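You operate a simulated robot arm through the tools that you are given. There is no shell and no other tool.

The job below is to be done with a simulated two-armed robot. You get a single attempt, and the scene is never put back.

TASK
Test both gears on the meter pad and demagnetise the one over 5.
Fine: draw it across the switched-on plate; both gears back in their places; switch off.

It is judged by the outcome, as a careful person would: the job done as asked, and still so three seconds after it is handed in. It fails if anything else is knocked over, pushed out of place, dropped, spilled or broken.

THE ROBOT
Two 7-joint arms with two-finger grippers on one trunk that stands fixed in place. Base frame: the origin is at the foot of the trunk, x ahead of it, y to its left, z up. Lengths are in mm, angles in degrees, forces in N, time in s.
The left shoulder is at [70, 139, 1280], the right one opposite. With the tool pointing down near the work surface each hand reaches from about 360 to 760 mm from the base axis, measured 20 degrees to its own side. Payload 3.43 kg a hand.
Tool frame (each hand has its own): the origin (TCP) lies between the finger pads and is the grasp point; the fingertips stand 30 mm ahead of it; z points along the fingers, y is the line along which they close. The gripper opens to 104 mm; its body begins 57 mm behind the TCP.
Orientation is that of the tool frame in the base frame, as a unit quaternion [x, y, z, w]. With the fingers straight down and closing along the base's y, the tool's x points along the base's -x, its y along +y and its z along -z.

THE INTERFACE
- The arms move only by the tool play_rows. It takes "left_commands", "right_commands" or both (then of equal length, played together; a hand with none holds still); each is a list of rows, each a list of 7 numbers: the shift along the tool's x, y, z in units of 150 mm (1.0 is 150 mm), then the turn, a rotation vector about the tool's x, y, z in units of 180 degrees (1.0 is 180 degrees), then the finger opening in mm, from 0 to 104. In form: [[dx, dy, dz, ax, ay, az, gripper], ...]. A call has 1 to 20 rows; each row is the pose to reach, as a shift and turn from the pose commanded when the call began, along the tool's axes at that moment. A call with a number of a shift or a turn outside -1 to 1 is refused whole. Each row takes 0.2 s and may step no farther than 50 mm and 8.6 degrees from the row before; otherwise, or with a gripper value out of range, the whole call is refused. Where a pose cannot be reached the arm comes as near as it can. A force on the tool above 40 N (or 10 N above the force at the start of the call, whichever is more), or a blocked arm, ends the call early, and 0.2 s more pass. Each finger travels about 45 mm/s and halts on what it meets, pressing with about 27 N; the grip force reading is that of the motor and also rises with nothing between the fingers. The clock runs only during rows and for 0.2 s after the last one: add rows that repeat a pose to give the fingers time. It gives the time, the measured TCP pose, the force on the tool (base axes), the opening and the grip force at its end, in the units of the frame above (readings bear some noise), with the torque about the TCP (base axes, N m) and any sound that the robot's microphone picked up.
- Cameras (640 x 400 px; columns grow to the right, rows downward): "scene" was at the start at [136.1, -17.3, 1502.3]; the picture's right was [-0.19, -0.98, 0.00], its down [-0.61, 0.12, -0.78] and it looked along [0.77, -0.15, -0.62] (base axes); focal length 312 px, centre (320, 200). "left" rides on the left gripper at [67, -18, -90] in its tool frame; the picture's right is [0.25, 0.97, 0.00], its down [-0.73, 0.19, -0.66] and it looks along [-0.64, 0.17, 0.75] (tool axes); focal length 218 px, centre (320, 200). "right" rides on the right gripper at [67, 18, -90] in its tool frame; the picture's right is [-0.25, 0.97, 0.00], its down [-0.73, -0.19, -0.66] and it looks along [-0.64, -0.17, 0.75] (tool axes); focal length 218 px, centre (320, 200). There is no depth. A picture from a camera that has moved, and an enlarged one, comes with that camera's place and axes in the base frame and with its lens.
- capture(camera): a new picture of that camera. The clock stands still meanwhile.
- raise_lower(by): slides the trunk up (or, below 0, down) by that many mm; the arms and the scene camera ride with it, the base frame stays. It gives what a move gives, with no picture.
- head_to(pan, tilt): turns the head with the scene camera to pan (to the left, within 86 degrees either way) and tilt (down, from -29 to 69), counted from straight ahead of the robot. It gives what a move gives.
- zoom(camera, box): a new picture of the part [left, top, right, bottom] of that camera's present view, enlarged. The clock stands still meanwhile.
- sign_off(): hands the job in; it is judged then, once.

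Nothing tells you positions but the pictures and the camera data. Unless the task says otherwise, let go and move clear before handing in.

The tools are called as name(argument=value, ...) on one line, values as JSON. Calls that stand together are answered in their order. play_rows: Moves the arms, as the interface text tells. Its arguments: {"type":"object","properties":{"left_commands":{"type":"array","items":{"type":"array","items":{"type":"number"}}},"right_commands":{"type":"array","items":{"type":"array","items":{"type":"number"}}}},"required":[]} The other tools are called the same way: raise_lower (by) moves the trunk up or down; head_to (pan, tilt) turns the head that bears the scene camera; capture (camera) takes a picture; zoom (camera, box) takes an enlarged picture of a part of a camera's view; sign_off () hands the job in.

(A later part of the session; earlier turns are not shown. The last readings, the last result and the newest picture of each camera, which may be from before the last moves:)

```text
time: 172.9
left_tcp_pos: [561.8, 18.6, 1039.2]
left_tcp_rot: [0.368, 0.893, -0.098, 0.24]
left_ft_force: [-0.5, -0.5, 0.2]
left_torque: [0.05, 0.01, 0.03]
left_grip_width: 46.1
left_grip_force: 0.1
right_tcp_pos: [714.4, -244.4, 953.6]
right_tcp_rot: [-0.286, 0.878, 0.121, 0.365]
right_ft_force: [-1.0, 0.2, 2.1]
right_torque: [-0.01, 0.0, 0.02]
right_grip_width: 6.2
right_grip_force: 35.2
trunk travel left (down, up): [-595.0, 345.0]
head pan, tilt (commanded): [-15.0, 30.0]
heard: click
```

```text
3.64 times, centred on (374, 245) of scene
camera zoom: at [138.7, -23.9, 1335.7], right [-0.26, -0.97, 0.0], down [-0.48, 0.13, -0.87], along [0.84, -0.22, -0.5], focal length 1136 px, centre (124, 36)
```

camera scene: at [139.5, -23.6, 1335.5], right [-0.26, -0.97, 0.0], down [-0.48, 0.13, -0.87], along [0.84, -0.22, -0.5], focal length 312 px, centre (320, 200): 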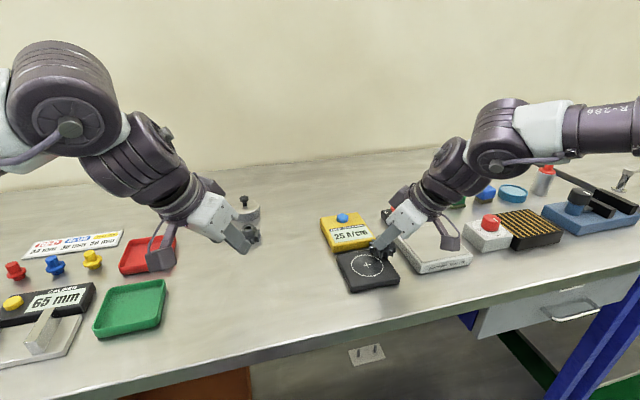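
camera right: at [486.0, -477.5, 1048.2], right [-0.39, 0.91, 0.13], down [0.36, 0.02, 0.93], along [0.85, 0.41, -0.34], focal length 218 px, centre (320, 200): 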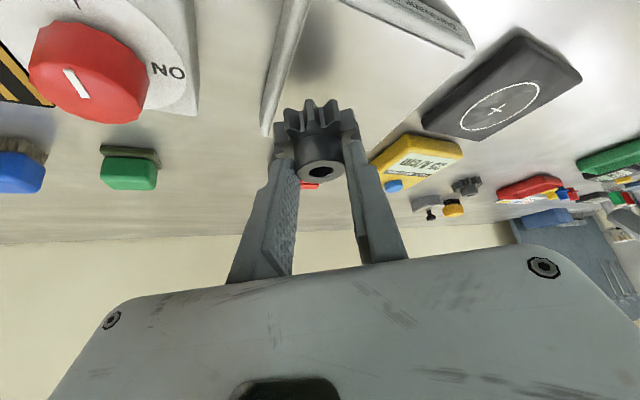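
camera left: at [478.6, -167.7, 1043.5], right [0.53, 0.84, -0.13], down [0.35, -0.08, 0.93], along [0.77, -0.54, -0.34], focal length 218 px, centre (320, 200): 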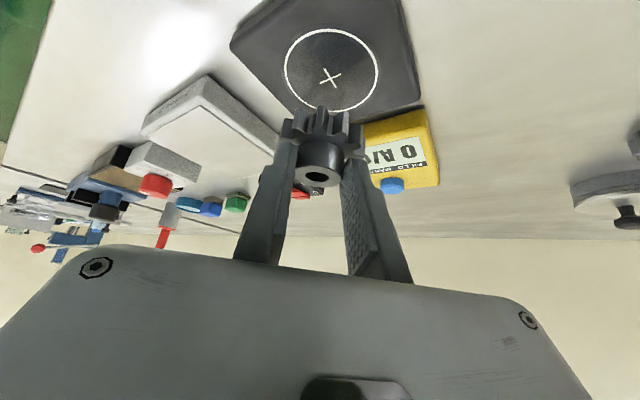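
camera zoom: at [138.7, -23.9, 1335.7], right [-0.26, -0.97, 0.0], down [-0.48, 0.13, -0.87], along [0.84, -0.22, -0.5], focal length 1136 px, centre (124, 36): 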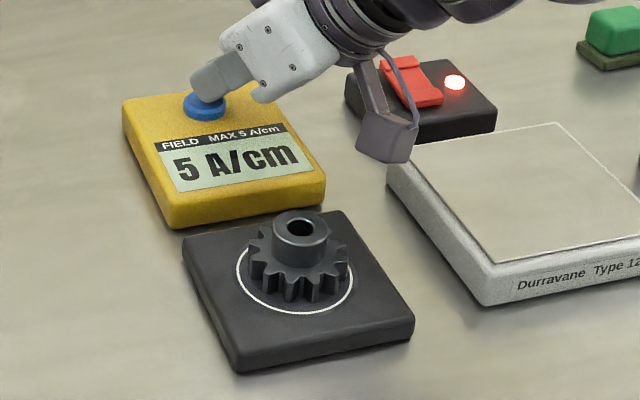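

It now reads 5 A/cm — down from 25, but right at the limit. I'll give it a second, slower pass to bring it clearly below. First back to the gear.

play_rows(right_commands=[[-0.047, 0, -0.0473, 0, 0, 0, 0], [-0.1667, 0.0098, -0.1869, 0, 0, 0, 0], [-0.082, 0.1115, -0.297, 0, 0.014, 0, 20], [0.004, 0.213, -0.406, 0, 0.028, 0, 35], [0.089, 0.315, -0.516, 0, 0.042, 0, 48], [0.089, 0.315, -0.516, 0, 0.042, 0, 48]])

play_rows(right_commands=[[0.099, 0.101, -0.093, 0, 0.014, 0, 48], [0.199, 0.202, -0.186, 0, 0.028, 0, 48], [0.298, 0.303, -0.279, 0, 0.042, 0, 48], [0.298, 0.303, -0.279, 0, 0.042, 0, 48]])

zoom(camera="right", box=[220, 20, 420, 160])

zoom(camera="scene", box=[310, 190, 438, 300])

```text
time: 174.3
left_tcp_pos: [562.9, 19.4, 1037.7]
left_tcp_rot: [0.37, 0.892, -0.1, 0.239]
left_ft_force: [-0.4, -0.3, -0.3]
left_torque: [0.01, 0.04, -0.02]
left_grip_width: 46.1
left_grip_force: 0.2
right_tcp_pos: [634.4, -243.5, 996.9]
right_tcp_rot: [-0.292, 0.901, 0.101, 0.305]
right_ft_force: [-0.8, 0.2, -1.5]
right_torque: [0.01, 0.0, 0.03]
right_grip_width: 48.0
right_grip_force: 0.1
trunk travel left (down, up): [-595.0, 345.0]
head pan, tilt (commanded): [-15.0, 30.0]
```

```text
time: 175.3
left_tcp_pos: [563.5, 19.7, 1039.0]
left_tcp_rot: [0.369, 0.893, -0.099, 0.239]
left_ft_force: [0.9, 0.3, -0.1]
left_torque: [-0.01, -0.03, 0.0]
left_grip_width: 45.9
left_grip_force: 0.1
right_tcp_pos: [560.1, -242.9, 1004.3]
right_tcp_rot: [-0.298, 0.919, 0.082, 0.246]
right_ft_force: [-0.6, -0.4, 0.5]
right_torque: [-0.01, -0.01, 0.01]
right_grip_width: 48.0
right_grip_force: 0.0
trunk travel left (down, up): [-595.0, 345.0]
head pan, tilt (commanded): [-15.0, 30.0]
```

```text
2.86 times, centred on (320, 90) of right
camera zoom: at [465.8, -288.8, 1047.6], right [-0.39, 0.91, 0.13], down [0.36, 0.02, 0.93], along [0.85, 0.41, -0.34], focal length 624 px, centre (320, 514)
```

zoom: 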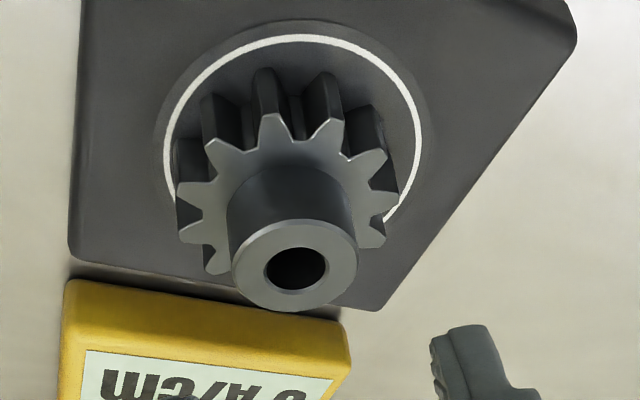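

```text
3.64 times, centred on (374, 245) of scene
camera zoom: at [139.7, -24.1, 1335.5], right [-0.26, -0.97, 0.0], down [-0.48, 0.13, -0.87], along [0.84, -0.22, -0.5], focal length 1136 px, centre (124, 36)
```

zoom: 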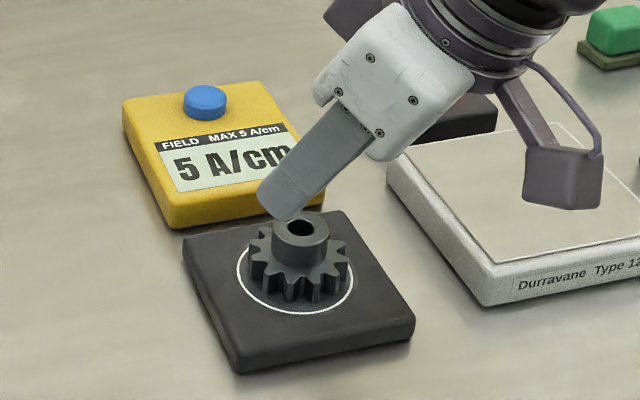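

I descend straight to the gear, check centring, and close.

play_rows(right_commands=[[0.05, -0.005, 0.087, 0, 0, 0, 48], [0.1, -0.005, 0.173, 0, 0, 0, 48], [0.13, -0.005, 0.225, 0, 0, 0, 46], [0.1433, -0.005, 0.2483, 0, 0, 0, 46], [0.1433, -0.005, 0.2483, 0, 0, 0, 46]])

zoom(camera="right", box=[220, 60, 420, 200])

```text
time: 176.5
left_tcp_pos: [560.8, 19.4, 1037.7]
left_tcp_rot: [0.369, 0.893, -0.099, 0.239]
left_ft_force: [-0.6, -1.0, 0.5]
left_torque: [0.0, -0.01, -0.02]
left_grip_width: 45.9
left_grip_force: 0.2
right_tcp_pos: [560.5, -243.2, 960.9]
right_tcp_rot: [-0.299, 0.918, 0.082, 0.246]
right_ft_force: [1.2, 0.1, -0.3]
right_torque: [0.0, 0.05, -0.01]
right_grip_width: 45.9
right_grip_force: 0.0
trunk travel left (down, up): [-595.0, 345.0]
head pan, tilt (commanded): [-15.0, 30.0]
```

```text
2.86 times, centred on (320, 130) of right
camera zoom: at [466.0, -287.8, 1005.5], right [-0.39, 0.91, 0.13], down [0.36, 0.02, 0.93], along [0.85, 0.41, -0.34], focal length 624 px, centre (320, 400)
```

zoom: 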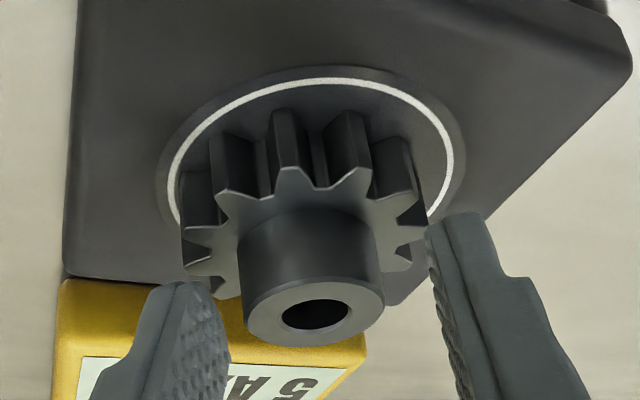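

play_rows(right_commands=[[0, -0.01, 0, 0, 0, 0, 44], [0.0033, -0.01, 0.0058, 0, 0, 0, 44], [0.0033, -0.01, 0.0058, 0, 0, 0, 28], [0.0033, -0.01, 0.0058, 0, 0, 0, 10], [0.0033, -0.01, 0.0058, 0, 0, 0, 10], [0.0033, -0.01, 0.0058, 0, 0, 0, 10], [0.0033, -0.01, 0.0058, 0, 0, 0, 10], [-0.0017, -0.01, -0.0029, 0, 0, 0, 10], [-0.0067, -0.01, -0.0115, 0, 0, 0, 10], [-0.0134, -0.01, -0.0231, 0, 0, 0, 10], [-0.0234, -0.01, -0.0404, 0, 0, 0, 10], [-0.04, -0.01, -0.0693, 0, 0, 0, 10], [-0.0667, -0.01, -0.1154, 0, 0, 0, 10], [-0.0967, -0.01, -0.1674, 0, 0, 0, 10], [-0.1434, -0.01, -0.2482, 0, 0, 0, 10], [-0.1434, -0.01, -0.2482, 0, 0, 0, 10]])

zoom(camera="right", box=[220, 60, 420, 200])

```text
time: 179.9
left_tcp_pos: [562.9, 19.0, 1038.5]
left_tcp_rot: [0.369, 0.893, -0.098, 0.239]
left_ft_force: [-1.0, -0.5, -0.6]
left_torque: [-0.01, -0.01, -0.04]
left_grip_width: 46.3
left_grip_force: 0.1
right_tcp_pos: [562.2, -242.3, 1005.0]
right_tcp_rot: [-0.298, 0.919, 0.081, 0.245]
right_ft_force: [-0.6, 0.2, -3.1]
right_torque: [0.01, 0.1, 0.02]
right_grip_width: 28.9
right_grip_force: 27.1
trunk travel left (down, up): [-595.0, 345.0]
head pan, tilt (commanded): [-15.0, 30.0]
```

```text
2.86 times, centred on (320, 130) of right
camera zoom: at [467.8, -289.3, 1047.4], right [-0.39, 0.91, 0.13], down [0.36, 0.02, 0.93], along [0.85, 0.41, -0.34], focal length 624 px, centre (320, 400)
```

zoom: 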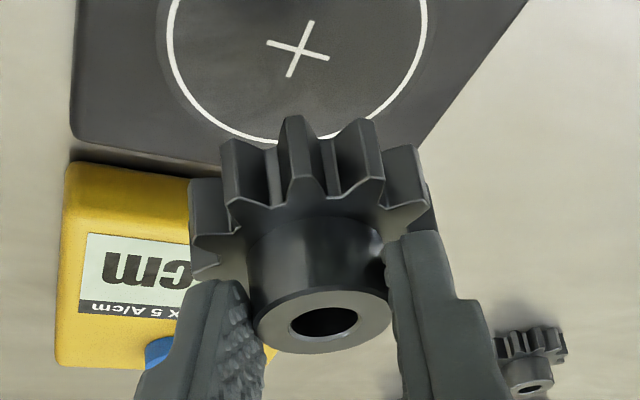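

Held. I carry gear 2 back to the plate's right side.

play_rows(right_commands=[[0.091, -0.183, -0.053, 0, 0, 0, 10], [0.183, -0.366, -0.105, 0, 0, 0, 10], [0.274, -0.549, -0.158, 0, 0, 0, 10]])

play_rows(right_commands=[[0.091, -0.183, -0.053, 0, 0, 0, 10], [0.183, -0.366, -0.105, 0, 0, 0, 10], [0.274, -0.549, -0.158, 0, 0, 0, 10], [0.274, -0.549, -0.158, 0, 0, 0, 10]])

play_rows(right_commands=[[0.0333, 0, 0.0577, 0, 0, 0, 10], [0.0667, 0, 0.1155, 0, 0, 0, 10], [0.09, 0, 0.1559, 0, 0, 0, 10], [0.1, 0, 0.1732, 0, 0, 0, 10], [0.1033, 0, 0.179, 0, 0, 0, 10], [0.1067, 0, 0.1848, 0, 0, 0, 10]])

```text
time: 180.7
left_tcp_pos: [561.7, 19.2, 1039.0]
left_tcp_rot: [0.369, 0.893, -0.098, 0.239]
left_ft_force: [0.5, 0.8, 0.6]
left_torque: [0.04, -0.01, -0.01]
left_grip_width: 45.9
left_grip_force: 0.1
right_tcp_pos: [572.1, -338.4, 1001.6]
right_tcp_rot: [-0.299, 0.918, 0.083, 0.247]
right_ft_force: [-0.7, 0.3, -2.6]
right_torque: [0.05, 0.01, -0.01]
right_grip_width: 28.8
right_grip_force: 26.4
trunk travel left (down, up): [-595.0, 345.0]
head pan, tilt (commanded): [-15.0, 30.0]
```

```text
time: 181.7
left_tcp_pos: [563.0, 18.4, 1038.3]
left_tcp_rot: [0.369, 0.893, -0.098, 0.24]
left_ft_force: [0.5, 0.3, -0.2]
left_torque: [0.02, -0.04, -0.03]
left_grip_width: 46.0
left_grip_force: 0.0
right_tcp_pos: [581.7, -432.4, 1003.6]
right_tcp_rot: [-0.299, 0.919, 0.082, 0.246]
right_ft_force: [-0.6, 0.4, -2.9]
right_torque: [-0.01, 0.04, 0.01]
right_grip_width: 28.7
right_grip_force: 26.7
trunk travel left (down, up): [-595.0, 345.0]
head pan, tilt (commanded): [-15.0, 30.0]
```

```text
time: 183.1
left_tcp_pos: [562.5, 18.1, 1037.9]
left_tcp_rot: [0.369, 0.893, -0.099, 0.239]
left_ft_force: [-0.5, -0.2, -0.2]
left_torque: [0.04, -0.02, -0.01]
left_grip_width: 45.9
left_grip_force: 0.1
right_tcp_pos: [581.1, -433.5, 971.9]
right_tcp_rot: [-0.298, 0.919, 0.081, 0.246]
right_ft_force: [0.9, -0.6, -2.3]
right_torque: [-0.06, -0.02, -0.02]
right_grip_width: 28.7
right_grip_force: 27.3
trunk travel left (down, up): [-595.0, 345.0]
head pan, tilt (commanded): [-15.0, 30.0]
```

play_rows(right_commands=[[0.0017, 0, 0.0029, 0, 0, 0, 10], [0.0033, 0, 0.0058, 0, 0, 0, 10]])

```text
time: 183.7
left_tcp_pos: [562.6, 18.6, 1038.8]
left_tcp_rot: [0.369, 0.893, -0.099, 0.239]
left_ft_force: [0.5, 0.4, -0.5]
left_torque: [0.01, 0.0, 0.02]
left_grip_width: 45.9
left_grip_force: 0.0
right_tcp_pos: [582.2, -433.8, 971.4]
right_tcp_rot: [-0.299, 0.918, 0.081, 0.247]
right_ft_force: [0.6, 0.1, 1.2]
right_torque: [-0.07, -0.1, -0.01]
right_grip_width: 28.6
right_grip_force: 27.4
trunk travel left (down, up): [-595.0, 345.0]
head pan, tilt (commanded): [-15.0, 30.0]
```

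Light contact with the plate. I draw it slowly (20 mm/s) leftward across and well off the edge.

play_rows(right_commands=[[-0.0146, 0.0216, 0.0061, 0, 0, 0, 10], [-0.0281, 0.0431, 0.014, 0, 0, 0, 10], [-0.0417, 0.0647, 0.0218, 0, 0, 0, 10], [-0.0553, 0.0863, 0.0297, 0, 0, 0, 10], [-0.0689, 0.1079, 0.0375, 0, 0, 0, 10], [-0.0824, 0.1294, 0.0453, 0, 0, 0, 10], [-0.096, 0.151, 0.0532, 0, 0, 0, 10], [-0.1096, 0.1726, 0.061, 0, 0, 0, 10], [-0.1231, 0.1941, 0.0688, 0, 0, 0, 10], [-0.1367, 0.2157, 0.0767, 0, 0, 0, 10], [-0.1503, 0.2373, 0.0845, 0, 0, 0, 10], [-0.1638, 0.2588, 0.0923, 0, 0, 0, 10], [-0.1774, 0.2804, 0.1002, 0, 0, 0, 10], [-0.191, 0.302, 0.108, 0, 0, 0, 10], [-0.2046, 0.3236, 0.1159, 0, 0, 0, 10], [-0.2181, 0.3451, 0.1237, 0, 0, 0, 10], [-0.2317, 0.3667, 0.1315, 0, 0, 0, 10], [-0.2453, 0.3883, 0.1394, 0, 0, 0, 10], [-0.2588, 0.4098, 0.1472, 0, 0, 0, 10], [-0.2724, 0.4314, 0.155, 0, 0, 0, 10]])

play_rows(right_commands=[[-0.0136, 0.0216, 0.0078, 0, 0, 0, 10], [-0.0271, 0.0431, 0.0157, 0, 0, 0, 10], [-0.0407, 0.0647, 0.0235, 0, 0, 0, 10], [-0.0543, 0.0863, 0.0314, 0, 0, 0, 10], [-0.0679, 0.1079, 0.0392, 0, 0, 0, 10], [-0.0814, 0.1294, 0.047, 0, 0, 0, 10], [-0.095, 0.151, 0.0549, 0, 0, 0, 10], [-0.1086, 0.1726, 0.0627, 0, 0, 0, 10], [-0.1221, 0.1941, 0.0706, 0, 0, 0, 10], [-0.1357, 0.2157, 0.0784, 0, 0, 0, 10], [-0.1493, 0.2373, 0.0862, 0, 0, 0, 10], [-0.1628, 0.2588, 0.0941, 0, 0, 0, 10], [-0.1764, 0.2804, 0.1019, 0, 0, 0, 10], [-0.19, 0.302, 0.1098, 0, 0, 0, 10], [-0.2036, 0.3236, 0.1176, 0, 0, 0, 10], [-0.2171, 0.3451, 0.1254, 0, 0, 0, 10], [-0.2307, 0.3667, 0.1333, 0, 0, 0, 10], [-0.2443, 0.3883, 0.1411, 0, 0, 0, 10], [-0.2578, 0.4098, 0.149, 0, 0, 0, 10], [-0.2714, 0.4314, 0.1568, 0, 0, 0, 10]])

zoom(camera="scene", box=[310, 190, 470, 300])

```text
time: 187.9
left_tcp_pos: [561.6, 18.9, 1039.7]
left_tcp_rot: [0.368, 0.893, -0.098, 0.24]
left_ft_force: [0.6, 0.1, -0.1]
left_torque: [0.0, 0.01, 0.0]
left_grip_width: 46.0
left_grip_force: 0.0
right_tcp_pos: [579.8, -352.9, 970.3]
right_tcp_rot: [-0.298, 0.919, 0.081, 0.246]
right_ft_force: [0.2, -2.1, 5.6]
right_torque: [-0.16, 0.08, 0.06]
right_grip_width: 28.6
right_grip_force: 26.1
trunk travel left (down, up): [-595.0, 345.0]
head pan, tilt (commanded): [-15.0, 30.0]
```

```text
time: 192.1
left_tcp_pos: [562.7, 19.3, 1039.4]
left_tcp_rot: [0.37, 0.892, -0.1, 0.24]
left_ft_force: [-0.3, -0.6, 0.4]
left_torque: [-0.02, 0.0, 0.0]
left_grip_width: 46.0
left_grip_force: 0.1
right_tcp_pos: [580.2, -272.8, 971.2]
right_tcp_rot: [-0.298, 0.919, 0.081, 0.245]
right_ft_force: [0.0, 0.6, -2.4]
right_torque: [0.02, 0.03, -0.02]
right_grip_width: 28.6
right_grip_force: 27.0
trunk travel left (down, up): [-595.0, 345.0]
head pan, tilt (commanded): [-15.0, 30.0]
```

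```text
3.64 times, centred on (390, 245) of scene
camera zoom: at [139.5, -23.9, 1335.5], right [-0.26, -0.97, 0.0], down [-0.48, 0.13, -0.87], along [0.84, -0.22, -0.5], focal length 1136 px, centre (66, 36)
```

zoom: 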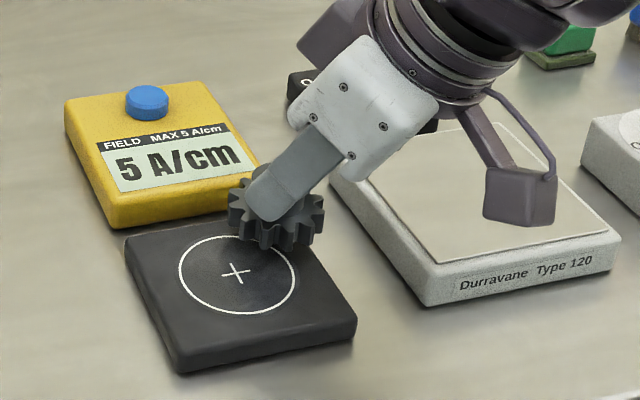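

Pass complete. I set gear 2 on the pad again for measurement.

play_rows(right_commands=[[-0.02, 0, -0.0346, 0, 0, 0, 10], [-0.025, 0.06, -0.032, 0, 0, 0, 10], [-0.03, 0.12, -0.029, 0, 0, 0, 10], [-0.035, 0.18, -0.026, 0, 0, 0, 10], [-0.039, 0.24, -0.0236, 0, 0, 0, 10], [-0.019, 0.24, 0.011, 0, 0, 0, 10], [0.0, 0.24, 0.044, 0, 0, 0, 10], [0.011, 0.24, 0.063, 0, 0, 0, 10], [0.0177, 0.24, 0.0745, 0, 0, 0, 10]])

play_rows(right_commands=[[0.0017, 0, 0.0029, 0, 0, 0, 10], [0.0033, 0, 0.0058, 0, 0, 0, 10]])

```text
time: 194.1
left_tcp_pos: [562.7, 19.0, 1038.7]
left_tcp_rot: [0.369, 0.893, -0.098, 0.239]
left_ft_force: [-0.8, -0.2, 0.4]
left_torque: [0.0, -0.01, 0.02]
left_grip_width: 45.8
left_grip_force: 0.1
right_tcp_pos: [563.0, -242.1, 960.0]
right_tcp_rot: [-0.298, 0.919, 0.081, 0.245]
right_ft_force: [0.8, -0.2, -2.4]
right_torque: [-0.01, 0.01, -0.01]
right_grip_width: 28.6
right_grip_force: 27.3
trunk travel left (down, up): [-595.0, 345.0]
head pan, tilt (commanded): [-15.0, 30.0]
```

```text
time: 194.7
left_tcp_pos: [562.6, 18.7, 1037.9]
left_tcp_rot: [0.369, 0.893, -0.099, 0.238]
left_ft_force: [-0.3, 0.2, -0.2]
left_torque: [0.02, -0.02, 0.01]
left_grip_width: 46.1
left_grip_force: 0.1
right_tcp_pos: [562.2, -241.7, 960.1]
right_tcp_rot: [-0.298, 0.919, 0.081, 0.246]
right_ft_force: [0.9, 0.2, -2.3]
right_torque: [-0.05, 0.02, -0.02]
right_grip_width: 28.6
right_grip_force: 27.5
trunk travel left (down, up): [-595.0, 345.0]
head pan, tilt (commanded): [-15.0, 30.0]
```

play_rows(right_commands=[[0.0017, 0, 0.0029, 0, 0, 0, 10], [0.0033, 0, 0.0058, 0, 0, 0, 10]])

```text
time: 195.3
left_tcp_pos: [562.3, 19.6, 1038.6]
left_tcp_rot: [0.368, 0.893, -0.098, 0.238]
left_ft_force: [0.0, -0.3, -0.6]
left_torque: [0.03, 0.0, -0.02]
left_grip_width: 46.0
left_grip_force: 0.0
right_tcp_pos: [562.4, -242.2, 959.0]
right_tcp_rot: [-0.297, 0.919, 0.08, 0.247]
right_ft_force: [0.7, 0.1, 1.5]
right_torque: [-0.11, -0.05, -0.03]
right_grip_width: 28.5
right_grip_force: 27.5
trunk travel left (down, up): [-595.0, 345.0]
head pan, tilt (commanded): [-15.0, 30.0]
```

play_rows(right_commands=[[0, 0, 0, 0, 0, 0, 30], [0, 0, 0, 0, 0, 0, 46], [0, 0, 0, 0, 0, 0, 46], [-0.0067, 0, -0.0115, 0, 0, 0, 46], [-0.0267, 0, -0.0462, 0, 0, 0, 46], [-0.0667, 0, -0.1155, 0, 0, 0, 46], [-0.15, 0, -0.2598, 0, 0, 0, 46]])

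play_rows(right_commands=[[-0.107, -0.098, 0.077, 0, -0.014, 0, 30], [-0.215, -0.197, 0.155, 0, -0.028, 0, 14], [-0.322, -0.295, 0.232, 0, -0.042, 0, 0], [-0.322, -0.295, 0.232, 0, -0.042, 0, 0]])

play_rows(right_commands=[[-0.098, -0.101, 0.098, 0, -0.014, 0, 0], [-0.197, -0.203, 0.196, 0, -0.028, 0, 0], [-0.295, -0.304, 0.294, 0, -0.042, 0, 0], [-0.295, -0.304, 0.294, 0, -0.042, 0, 0]])

zoom(camera="scene", box=[310, 170, 470, 300])

```text
time: 196.9
left_tcp_pos: [562.2, 19.3, 1039.6]
left_tcp_rot: [0.368, 0.893, -0.099, 0.24]
left_ft_force: [0.4, 0.0, 0.2]
left_torque: [0.01, -0.03, 0.05]
left_grip_width: 45.9
left_grip_force: 0.0
right_tcp_pos: [561.4, -239.7, 1003.4]
right_tcp_rot: [-0.298, 0.918, 0.081, 0.246]
right_ft_force: [0.2, -0.5, 0.0]
right_torque: [0.04, -0.03, 0.01]
right_grip_width: 46.0
right_grip_force: 0.0
trunk travel left (down, up): [-595.0, 345.0]
head pan, tilt (commanded): [-15.0, 30.0]
```

```text
time: 197.9
left_tcp_pos: [562.1, 19.7, 1040.4]
left_tcp_rot: [0.369, 0.893, -0.099, 0.239]
left_ft_force: [-0.3, 0.1, -0.1]
left_torque: [0.01, 0.0, 0.01]
left_grip_width: 45.9
left_grip_force: 0.1
right_tcp_pos: [635.8, -243.2, 998.4]
right_tcp_rot: [-0.293, 0.9, 0.101, 0.307]
right_ft_force: [0.4, 0.0, 0.3]
right_torque: [0.0, -0.03, -0.03]
right_grip_width: 0.0
right_grip_force: 26.8
trunk travel left (down, up): [-595.0, 345.0]
head pan, tilt (commanded): [-15.0, 30.0]
```

```text
time: 198.9
left_tcp_pos: [562.1, 19.0, 1039.2]
left_tcp_rot: [0.369, 0.893, -0.099, 0.239]
left_ft_force: [0.0, 0.9, -0.2]
left_torque: [0.01, -0.01, 0.0]
left_grip_width: 46.1
left_grip_force: 0.0
right_tcp_pos: [714.2, -243.8, 989.9]
right_tcp_rot: [-0.285, 0.878, 0.12, 0.365]
right_ft_force: [-0.3, 0.2, 0.2]
right_torque: [0.0, 0.0, -0.03]
right_grip_width: 0.0
right_grip_force: 26.4
trunk travel left (down, up): [-595.0, 345.0]
head pan, tilt (commanded): [-15.0, 30.0]
```

```text
3.08 times, centred on (390, 235) of scene
camera zoom: at [138.6, -23.9, 1335.6], right [-0.26, -0.97, 0.0], down [-0.48, 0.13, -0.87], along [0.84, -0.22, -0.5], focal length 961 px, centre (105, 92)
```

zoom: 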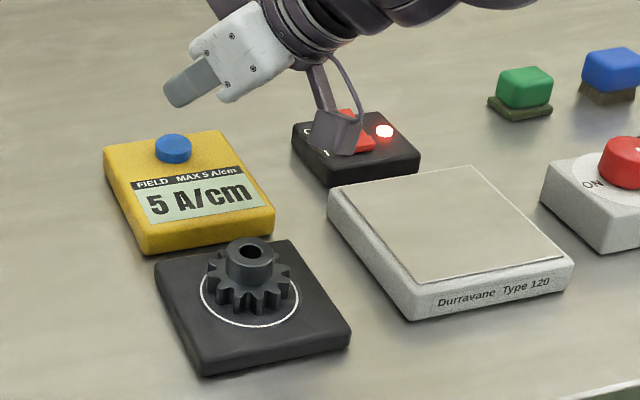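

play_rows(right_commands=[[0.0705, 0, 0.071, 0, 0, 0, 0], [0.1175, 0, 0.1183, 0, 0, 0, 0], [0.1457, 0, 0.1466, 0, 0, 0, 0], [0.1598, 0, 0.1608, 0, 0, 0, 0], [0.1692, 0, 0.1703, 0, 0, 0, 0], [0.1763, 0, 0.1774, 0, 0, 0, 0]])

zoom(camera="scene", box=[310, 190, 438, 300])

```text
time: 200.3
left_tcp_pos: [563.1, 20.0, 1038.5]
left_tcp_rot: [0.369, 0.893, -0.099, 0.24]
left_ft_force: [0.5, -0.4, 0.4]
left_torque: [-0.02, -0.01, -0.01]
left_grip_width: 46.1
left_grip_force: 0.2
right_tcp_pos: [715.0, -243.3, 951.8]
right_tcp_rot: [-0.286, 0.878, 0.12, 0.366]
right_ft_force: [0.8, -0.7, 3.1]
right_torque: [0.02, 0.01, 0.03]
right_grip_width: 5.9
right_grip_force: 34.5
trunk travel left (down, up): [-595.0, 345.0]
head pan, tilt (commanded): [-15.0, 30.0]
heard: click
```

```text
3.64 times, centred on (374, 245) of scene
camera zoom: at [138.7, -23.7, 1335.7], right [-0.26, -0.97, 0.0], down [-0.48, 0.13, -0.87], along [0.84, -0.22, -0.5], focal length 1136 px, centre (124, 36)
```

zoom: 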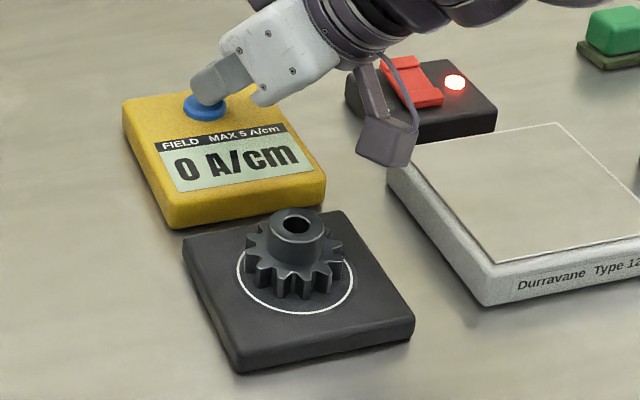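

It now reads 0 A/cm — gear 2 is demagnetised. I withdraw the right hand to the right side so the left can take gear 2 home.

play_rows(right_commands=[[-0.047, 0, -0.0473, 0, 0, 0, 0], [-0.1763, 0, -0.1774, 0, 0, 0, 0], [-0.086, -0.028, -0.407, 0, 0, 0, 0], [0.004, -0.056, -0.638, 0, 0, 0, 0], [0.094, -0.084, -0.868, 0, 0, 0, 0]])

play_rows(right_commands=[[0.09, -0.028, -0.23, 0, 0.02, 0, 0], [0.18, -0.056, -0.461, 0, 0.04, 0, 0], [0.27, -0.084, -0.691, 0, 0.06, 0, 0], [0.4, -0.2, -0.85, 0, 0.08, 0, 0], [0.55, -0.4, -0.9, 0, 0.08, 0, 0]])

play_rows(left_commands=[[-0.13, -0.19, 0.152, 0, 0, 0, 46], [-0.26, -0.377, 0.304, 0, 0, 0, 46], [-0.396, -0.534, 0.383, 0, 0, 0, 46], [-0.532, -0.691, 0.462, 0, 0, 0, 46]])

capture(camera="scene")

```text
time: 201.5
left_tcp_pos: [560.6, 18.7, 1040.2]
left_tcp_rot: [0.368, 0.893, -0.098, 0.241]
left_ft_force: [-0.1, 0.3, -0.3]
left_torque: [0.02, 0.01, 0.01]
left_grip_width: 45.8
left_grip_force: 0.0
right_tcp_pos: [637.2, -316.0, 1032.8]
right_tcp_rot: [-0.285, 0.878, 0.12, 0.366]
right_ft_force: [-0.8, 0.6, 0.3]
right_torque: [0.02, -0.01, 0.02]
right_grip_width: 0.0
right_grip_force: 34.9
trunk travel left (down, up): [-595.0, 345.0]
head pan, tilt (commanded): [-15.0, 30.0]
```

```text
time: 202.7
left_tcp_pos: [563.5, 16.8, 1038.6]
left_tcp_rot: [0.369, 0.893, -0.098, 0.239]
left_ft_force: [-0.6, -0.4, 0.5]
left_torque: [0.01, 0.0, -0.01]
left_grip_width: 46.0
left_grip_force: 0.1
right_tcp_pos: [549.9, -455.2, 1069.2]
right_tcp_rot: [-0.297, 0.917, 0.084, 0.253]
right_ft_force: [0.2, -1.3, 0.1]
right_torque: [0.06, -0.03, 0.05]
right_grip_width: 0.0
right_grip_force: 35.0
trunk travel left (down, up): [-595.0, 345.0]
head pan, tilt (commanded): [-15.0, 30.0]
```

```text
time: 203.7
left_tcp_pos: [563.7, -130.0, 1017.4]
left_tcp_rot: [0.369, 0.893, -0.098, 0.238]
left_ft_force: [-0.2, -0.2, 0.2]
left_torque: [0.01, -0.02, 0.05]
left_grip_width: 45.8
left_grip_force: 0.1
right_tcp_pos: [548.5, -456.7, 1069.1]
right_tcp_rot: [-0.297, 0.917, 0.084, 0.251]
right_ft_force: [-0.8, -0.7, -0.6]
right_torque: [0.01, 0.01, -0.01]
right_grip_width: 0.0
right_grip_force: 35.0
trunk travel left (down, up): [-595.0, 345.0]
head pan, tilt (commanded): [-15.0, 30.0]
```

```text
taken
camera scene: at [139.3, -26.7, 1335.5], right [-0.26, -0.97, 0.0], down [-0.48, 0.13, -0.87], along [0.84, -0.22, -0.5], focal length 312 px, centre (320, 200)
```

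scene: 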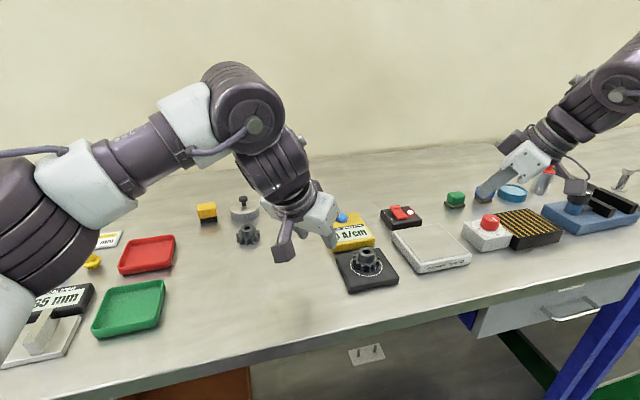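

Left arm is in its good posture. I continue over gear 2 on the pad.

play_rows(left_commands=[[-0.133, -0.154, 0.08, 0, 0, 0, 48], [-0.267, -0.308, 0.159, 0, 0, 0, 48], [-0.4, -0.462, 0.239, 0, 0, 0, 48], [-0.4, -0.462, 0.239, 0, 0, 0, 48]])

zoom(camera="left", box=[220, 0, 420, 140])

```text
time: 204.7
left_tcp_pos: [562.2, -227.7, 1016.8]
left_tcp_rot: [0.369, 0.893, -0.1, 0.239]
left_ft_force: [0.2, 0.1, -0.1]
left_torque: [-0.01, -0.01, -0.02]
left_grip_width: 48.0
left_grip_force: 0.0
right_tcp_pos: [548.3, -452.9, 1069.8]
right_tcp_rot: [-0.297, 0.917, 0.083, 0.251]
right_ft_force: [0.0, -0.1, 0.1]
right_torque: [-0.02, -0.01, -0.02]
right_grip_width: 0.0
right_grip_force: 34.7
trunk travel left (down, up): [-595.0, 345.0]
head pan, tilt (commanded): [-15.0, 30.0]
```

```text
2.86 times, centred on (320, 70) of left
camera zoom: at [477.9, -167.8, 1060.7], right [0.53, 0.84, -0.13], down [0.35, -0.08, 0.93], along [0.77, -0.54, -0.33], focal length 624 px, centre (320, 571)
```

zoom: 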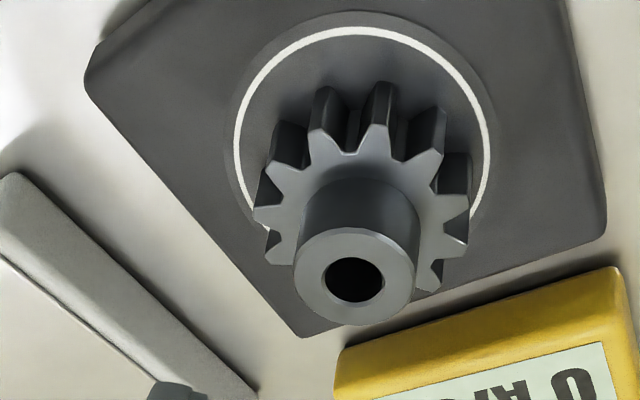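

Well aligned. I descend to just above grasp height and check.

play_rows(left_commands=[[0.0533, 0.007, 0.0924, 0, 0, 0, 48], [0.1067, 0.007, 0.1848, 0, 0, 0, 48], [0.15, 0.007, 0.2598, 0, 0, 0, 48], [0.1733, 0.007, 0.3002, 0, 0, 0, 46], [0.1817, 0.007, 0.3147, 0, 0, 0, 46], [0.1817, 0.007, 0.3147, 0, 0, 0, 46]])

zoom(camera="left", box=[220, 60, 420, 200])

```text
time: 206.1
left_tcp_pos: [563.8, -225.8, 962.3]
left_tcp_rot: [0.369, 0.893, -0.098, 0.239]
left_ft_force: [-0.5, 0.2, 0.7]
left_torque: [0.03, 0.02, -0.03]
left_grip_width: 46.1
left_grip_force: 0.1
right_tcp_pos: [548.0, -455.0, 1068.9]
right_tcp_rot: [-0.298, 0.917, 0.084, 0.253]
right_ft_force: [0.7, -0.1, 0.5]
right_torque: [0.01, 0.04, 0.03]
right_grip_width: 0.0
right_grip_force: 34.6
trunk travel left (down, up): [-595.0, 345.0]
head pan, tilt (commanded): [-15.0, 30.0]
```

```text
2.86 times, centred on (320, 130) of left
camera zoom: at [478.0, -166.2, 1005.2], right [0.53, 0.84, -0.13], down [0.35, -0.08, 0.93], along [0.77, -0.54, -0.33], focal length 624 px, centre (320, 400)
```

zoom: 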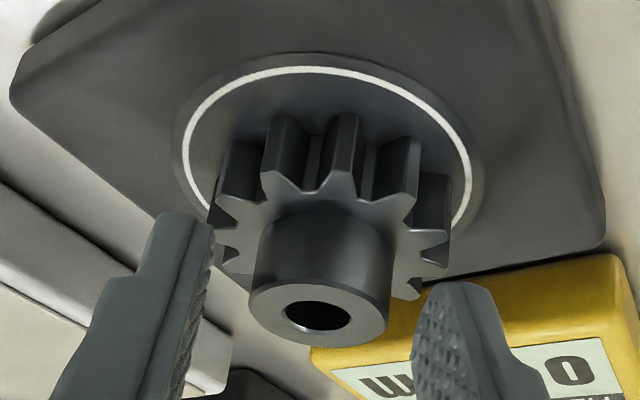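

Perfectly centred. I lower 1.8 mm, close and lift slowly.

play_rows(left_commands=[[0.006, 0, 0.0104, 0, 0, 0, 46], [0.006, 0, 0.0104, 0, 0, 0, 28], [0.006, 0, 0.0104, 0, 0, 0, 10], [0.006, 0, 0.0104, 0, 0, 0, 10], [0.006, 0, 0.0104, 0, 0, 0, 10], [0.006, 0, 0.0104, 0, 0, 0, 10], [0.001, 0, 0.0017, 0, 0, 0, 10], [-0.004, 0, -0.0069, 0, 0, 0, 10], [-0.0107, 0, -0.0185, 0, 0, 0, 10], [-0.0207, 0, -0.0359, 0, 0, 0, 10], [-0.0373, 0, -0.0646, 0, 0, 0, 10], [-0.064, 0, -0.1109, 0, 0, 0, 10], [-0.0973, 0, -0.1685, 0, 0, 0, 10], [-0.1307, 0, -0.2264, 0, 0, 0, 10], [-0.1307, 0, -0.2264, 0, 0, 0, 10]])

zoom(camera="left", box=[220, 60, 420, 200])

```text
time: 209.3
left_tcp_pos: [563.9, -224.6, 999.7]
left_tcp_rot: [0.369, 0.893, -0.1, 0.239]
left_ft_force: [0.7, -0.7, -3.1]
left_torque: [0.02, 0.03, -0.01]
left_grip_width: 28.7
left_grip_force: 27.1
right_tcp_pos: [550.0, -454.1, 1069.2]
right_tcp_rot: [-0.297, 0.917, 0.084, 0.252]
right_ft_force: [0.0, 0.2, -0.5]
right_torque: [-0.02, 0.02, -0.03]
right_grip_width: 0.0
right_grip_force: 34.4
trunk travel left (down, up): [-595.0, 345.0]
head pan, tilt (commanded): [-15.0, 30.0]
```

```text
2.86 times, centred on (320, 130) of left
camera zoom: at [478.0, -165.1, 1043.7], right [0.53, 0.84, -0.13], down [0.35, -0.08, 0.93], along [0.77, -0.54, -0.34], focal length 624 px, centre (320, 400)
```

zoom: 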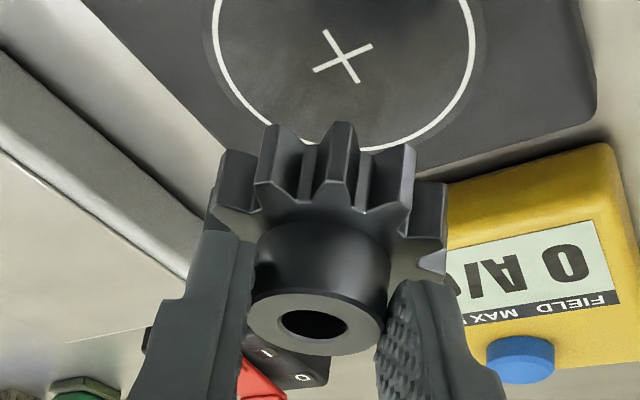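

Gear 2 is held. I carry it back along the proven route toward its own place.

play_rows(left_commands=[[0.029, 0.059, -0.02, -0.0174, 0, -0.0301, 10], [0.058, 0.118, -0.041, -0.0347, 0, -0.0602, 10], [0.087, 0.177, -0.061, -0.0521, 0, -0.0902, 10], [0.116, 0.236, -0.082, -0.0694, 0, -0.1203, 10]])

play_rows(left_commands=[[-0.0623, 0.182, 0.036, 0, 0, 0, 10], [-0.1245, 0.3635, 0.072, 0, 0, 0, 10], [-0.187, 0.545, 0.108, 0, 0, 0, 10], [-0.249, 0.727, 0.144, 0, 0, 0, 10]])

play_rows(left_commands=[[-0.084, 0.15, 0.043, 0, 0, 0, 10], [-0.168, 0.301, 0.087, 0, 0, 0, 10], [-0.252, 0.451, 0.13, 0, 0, 0, 10]])

capture(camera="scene")

```text
time: 210.3
left_tcp_pos: [572.9, -185.8, 1003.1]
left_tcp_rot: [0.167, 0.951, -0.045, 0.255]
left_ft_force: [-0.8, 0.0, -2.2]
left_torque: [0.01, 0.02, -0.01]
left_grip_width: 28.8
left_grip_force: 27.2
right_tcp_pos: [548.6, -454.6, 1068.3]
right_tcp_rot: [-0.297, 0.917, 0.082, 0.252]
right_ft_force: [0.9, -0.2, -1.0]
right_torque: [-0.03, 0.03, 0.0]
right_grip_width: 0.2
right_grip_force: 35.3
trunk travel left (down, up): [-595.0, 345.0]
head pan, tilt (commanded): [-15.0, 30.0]
```

```text
time: 211.3
left_tcp_pos: [653.1, -98.6, 1002.5]
left_tcp_rot: [0.166, 0.952, -0.045, 0.253]
left_ft_force: [0.2, 0.9, -3.1]
left_torque: [0.02, 0.1, -0.03]
left_grip_width: 28.8
left_grip_force: 26.8
right_tcp_pos: [550.5, -452.8, 1069.0]
right_tcp_rot: [-0.298, 0.917, 0.083, 0.251]
right_ft_force: [0.2, 0.7, -0.1]
right_torque: [-0.01, 0.0, 0.01]
right_grip_width: 0.0
right_grip_force: 34.6
trunk travel left (down, up): [-595.0, 345.0]
head pan, tilt (commanded): [-15.0, 30.0]
```

```text
time: 212.1
left_tcp_pos: [715.6, -50.8, 1003.3]
left_tcp_rot: [0.167, 0.952, -0.044, 0.254]
left_ft_force: [0.7, 0.4, -2.5]
left_torque: [0.03, 0.02, -0.01]
left_grip_width: 29.0
left_grip_force: 27.0
right_tcp_pos: [548.7, -454.1, 1069.0]
right_tcp_rot: [-0.298, 0.917, 0.084, 0.252]
right_ft_force: [1.0, -0.3, 0.4]
right_torque: [0.0, -0.03, -0.02]
right_grip_width: 0.0
right_grip_force: 34.8
trunk travel left (down, up): [-595.0, 345.0]
head pan, tilt (commanded): [-15.0, 30.0]
```

```text
taken
camera scene: at [139.6, -24.5, 1335.5], right [-0.26, -0.97, 0.0], down [-0.48, 0.13, -0.87], along [0.84, -0.22, -0.5], focal length 312 px, centre (320, 200)
```

scene: 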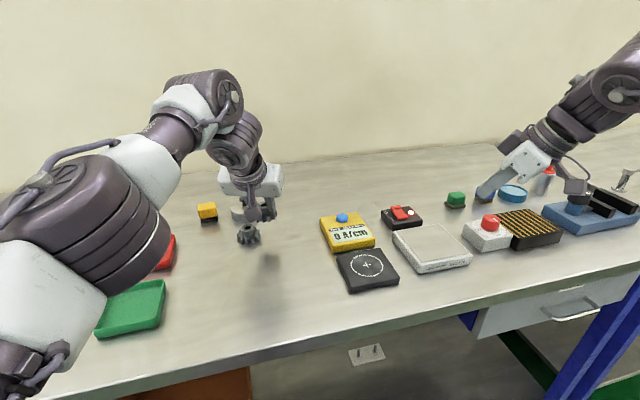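

Posture is good. I move to hover over gear 2's place and switch the head to the straight-ahead view for comparison.

play_rows(left_commands=[[-0.054, -0.083, 0.037, 0, 0, 0, 10], [-0.109, -0.165, 0.073, 0, 0, 0, 10], [-0.163, -0.248, 0.11, 0, 0, 0, 10], [-0.163, -0.248, 0.11, 0, 0, 0, 10]])

head_to(pan=0, tilt=20)

zoom(camera="scene", box=[290, 260, 402, 330])

capture(camera="left")

```text
time: 213.1
left_tcp_pos: [728.7, -93.9, 1000.4]
left_tcp_rot: [0.167, 0.952, -0.045, 0.255]
left_ft_force: [0.4, -1.6, -1.8]
left_torque: [0.02, 0.06, -0.02]
left_grip_width: 28.9
left_grip_force: 26.9
left hand out of reach, approached as far as the arm can: row 1
right_tcp_pos: [548.4, -453.2, 1068.5]
right_tcp_rot: [-0.298, 0.917, 0.083, 0.252]
right_ft_force: [0.5, 0.1, 0.5]
right_torque: [-0.03, 0.01, 0.02]
right_grip_width: 0.0
right_grip_force: 34.9
trunk travel left (down, up): [-595.0, 345.0]
head pan, tilt (commanded): [-15.0, 30.0]
```

```text
time: 213.9
left_tcp_pos: [729.2, -93.9, 1002.1]
left_tcp_rot: [0.167, 0.952, -0.045, 0.254]
left_ft_force: [0.4, 0.1, -2.8]
left_torque: [0.02, 0.02, -0.02]
left_grip_width: 28.5
left_grip_force: 27.0
right_tcp_pos: [548.5, -453.8, 1070.1]
right_tcp_rot: [-0.298, 0.917, 0.083, 0.252]
right_ft_force: [0.3, -0.6, 0.2]
right_torque: [0.01, 0.01, 0.01]
right_grip_width: 0.1
right_grip_force: 34.6
trunk travel left (down, up): [-595.0, 345.0]
head pan, tilt (commanded): [0.0, 20.0]
```

```text
5.71 times, centred on (346, 295) of scene
camera zoom: at [145.3, -0.9, 1351.5], right [0.0, -1.0, 0.0], down [-0.34, 0.0, -0.94], along [0.94, 0.0, -0.34], focal length 1784 px, centre (171, -343)
```

zoom: 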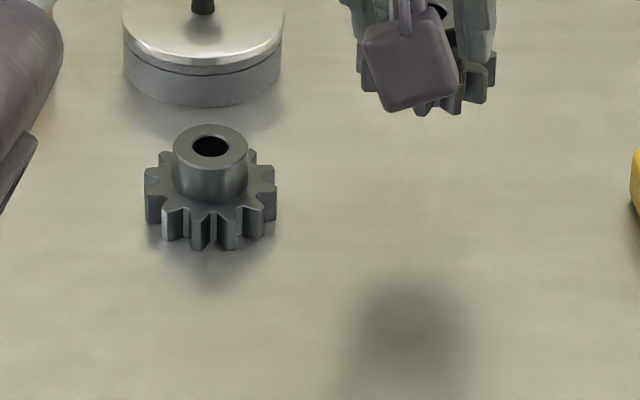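

```text
taken
camera left: at [626.5, -76.2, 1044.9], right [0.12, 0.98, -0.13], down [0.35, 0.08, 0.93], along [0.93, -0.16, -0.34], focal length 218 px, centre (320, 200)
```

left: 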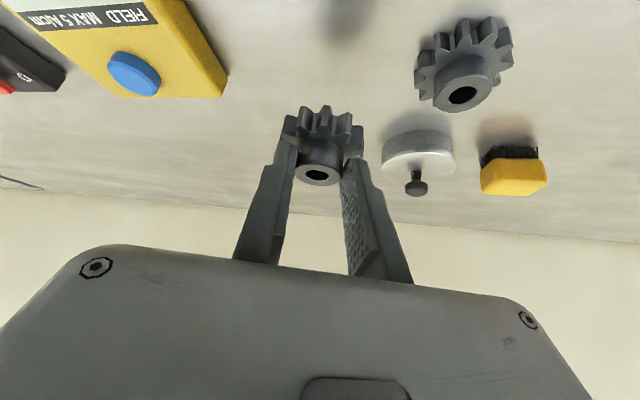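

play_rows(left_commands=[[0.0556, 0, 0.0962, 0, 0, 0, 10], [0.1111, 0, 0.1925, 0, 0, 0, 10], [0.1567, 0, 0.2714, 0, 0, 0, 10], [0.1667, 0, 0.2887, 0, 0, 0, 10], [0.1667, 0, 0.2887, 0, 0, 0, 10]])

zoom(camera="scene", box=[290, 260, 402, 330])

zoom(camera="left", box=[220, 20, 520, 200])

```text
time: 215.1
left_tcp_pos: [729.9, -93.3, 952.0]
left_tcp_rot: [0.166, 0.952, -0.044, 0.254]
left_ft_force: [-0.4, 0.3, -2.3]
left_torque: [0.01, 0.03, 0.02]
left_grip_width: 28.7
left_grip_force: 27.0
right_tcp_pos: [548.2, -453.5, 1069.8]
right_tcp_rot: [-0.298, 0.917, 0.084, 0.252]
right_ft_force: [-0.2, 1.0, 0.4]
right_torque: [0.02, -0.02, -0.02]
right_grip_width: 0.0
right_grip_force: 34.5
trunk travel left (down, up): [-595.0, 345.0]
head pan, tilt (commanded): [0.0, 20.0]
```

```text
5.71 times, centred on (346, 295) of scene
camera zoom: at [145.2, -0.8, 1351.6], right [0.0, -1.0, 0.0], down [-0.34, 0.0, -0.94], along [0.94, 0.0, -0.34], focal length 1784 px, centre (171, -343)
```

zoom: 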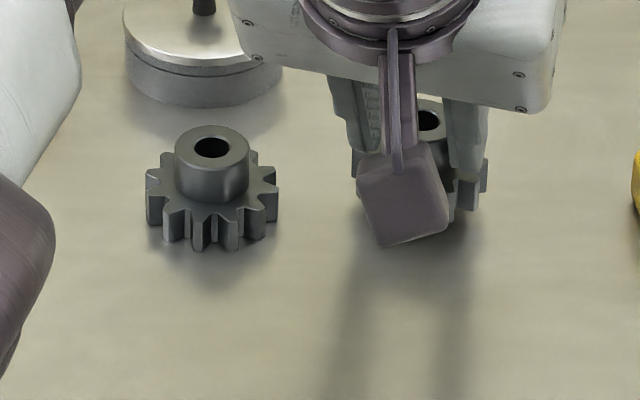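

```text
2.13 times, centred on (370, 110) of left
camera zoom: at [627.3, -75.5, 995.7], right [0.12, 0.98, -0.13], down [0.35, 0.08, 0.93], along [0.93, -0.16, -0.34], focal length 466 px, centre (213, 392)
```

zoom: 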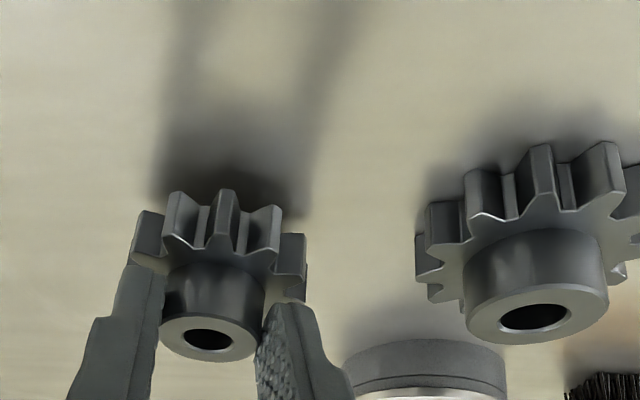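

zoom(camera="scene", box=[345, 270, 385, 300])

```text
13.33 times, centred on (365, 285) of scene
camera zoom: at [145.2, -0.8, 1351.6], right [0.0, -1.0, 0.0], down [-0.34, 0.0, -0.94], along [0.94, 0.0, -0.34], focal length 4164 px, centre (-280, -933)
```

zoom: 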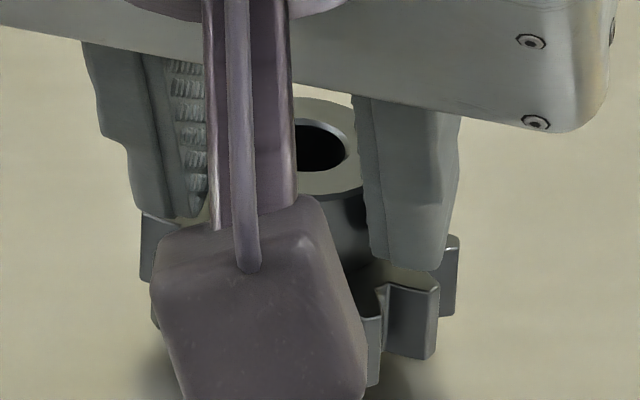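

The held gear would land about 4–5 mm too far back. I shift it 4.5 mm toward me, then lower toward the bench.

play_rows(left_commands=[[0.0122, -0.0052, -0.007, 0, 0, 0, 10], [0.0244, -0.0103, -0.0141, 0, 0, 0, 10], [0.0244, -0.0103, -0.0141, 0, 0, 0, 10], [0.0377, -0.0103, 0.009, 0, 0, 0, 10], [0.0444, -0.0103, 0.0205, 0, 0, 0, 10], [0.0477, -0.0103, 0.0263, 0, 0, 0, 10]])

zoom(camera="scene", box=[290, 260, 402, 330])

zoom(camera="scene", box=[345, 270, 385, 300])

```text
time: 216.5
left_tcp_pos: [723.9, -92.8, 946.3]
left_tcp_rot: [0.167, 0.951, -0.045, 0.255]
left_ft_force: [-0.4, 0.3, -3.3]
left_torque: [-0.01, 0.03, 0.01]
left_grip_width: 28.8
left_grip_force: 27.5
right_tcp_pos: [549.1, -454.3, 1068.9]
right_tcp_rot: [-0.298, 0.917, 0.083, 0.251]
right_ft_force: [0.1, -0.5, -0.7]
right_torque: [0.01, 0.03, 0.01]
right_grip_width: 0.0
right_grip_force: 34.8
trunk travel left (down, up): [-595.0, 345.0]
head pan, tilt (commanded): [0.0, 20.0]
```

```text
5.71 times, centred on (346, 295) of scene
camera zoom: at [145.4, -0.6, 1351.6], right [0.0, -1.0, 0.0], down [-0.34, 0.0, -0.94], along [0.94, 0.0, -0.34], focal length 1784 px, centre (171, -343)
```

zoom: 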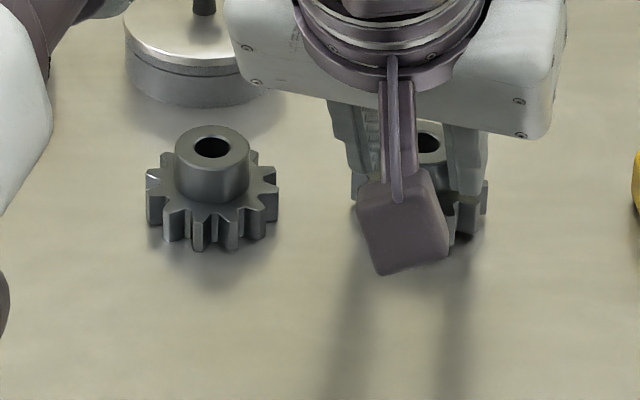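

```text
13.33 times, centred on (365, 285) of scene
camera zoom: at [145.4, -0.6, 1351.6], right [0.0, -1.0, 0.0], down [-0.34, 0.0, -0.94], along [0.94, 0.0, -0.34], focal length 4164 px, centre (-280, -933)
```

zoom: 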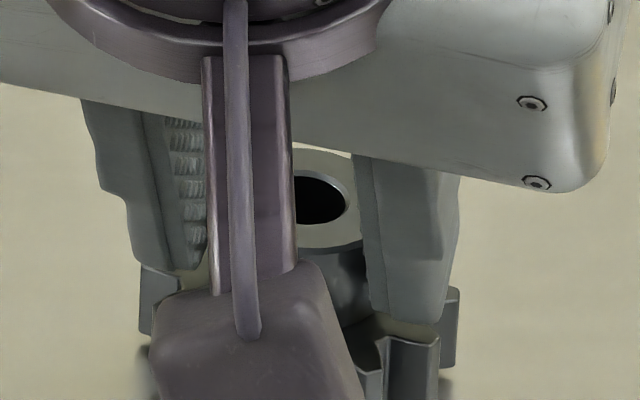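

Within 2 mm now. I nudge 1.5 mm forward and lower to contact.

play_rows(left_commands=[[-0.0081, 0.0034, 0.0047, 0, 0, 0, 10], [-0.0048, 0.0034, 0.0105, 0, 0, 0, 10], [-0.0014, 0.0034, 0.0163, 0, 0, 0, 10]])

play_rows(left_commands=[[0.0017, 0, 0.0029, 0, 0, 0, 10], [0.0033, 0, 0.0058, 0, 0, 0, 10]])

```text
time: 217.3
left_tcp_pos: [725.8, -93.5, 943.2]
left_tcp_rot: [0.167, 0.952, -0.045, 0.254]
left_ft_force: [-0.1, -0.1, -2.7]
left_torque: [0.03, 0.04, -0.01]
left_grip_width: 28.8
left_grip_force: 27.0
right_tcp_pos: [548.2, -453.1, 1070.1]
right_tcp_rot: [-0.298, 0.917, 0.082, 0.251]
right_ft_force: [0.1, -0.2, -0.2]
right_torque: [-0.03, 0.0, 0.04]
right_grip_width: 0.1
right_grip_force: 35.1
trunk travel left (down, up): [-595.0, 345.0]
head pan, tilt (commanded): [0.0, 20.0]
```

```text
time: 217.9
left_tcp_pos: [726.3, -93.4, 943.0]
left_tcp_rot: [0.167, 0.951, -0.045, 0.256]
left_ft_force: [-0.5, -0.1, 1.3]
left_torque: [0.05, 0.09, 0.0]
left_grip_width: 28.9
left_grip_force: 26.9
right_tcp_pos: [548.7, -454.0, 1070.3]
right_tcp_rot: [-0.297, 0.917, 0.083, 0.252]
right_ft_force: [0.1, -0.3, -0.3]
right_torque: [-0.02, 0.0, 0.0]
right_grip_width: 0.0
right_grip_force: 35.0
trunk travel left (down, up): [-595.0, 345.0]
head pan, tilt (commanded): [0.0, 20.0]
```

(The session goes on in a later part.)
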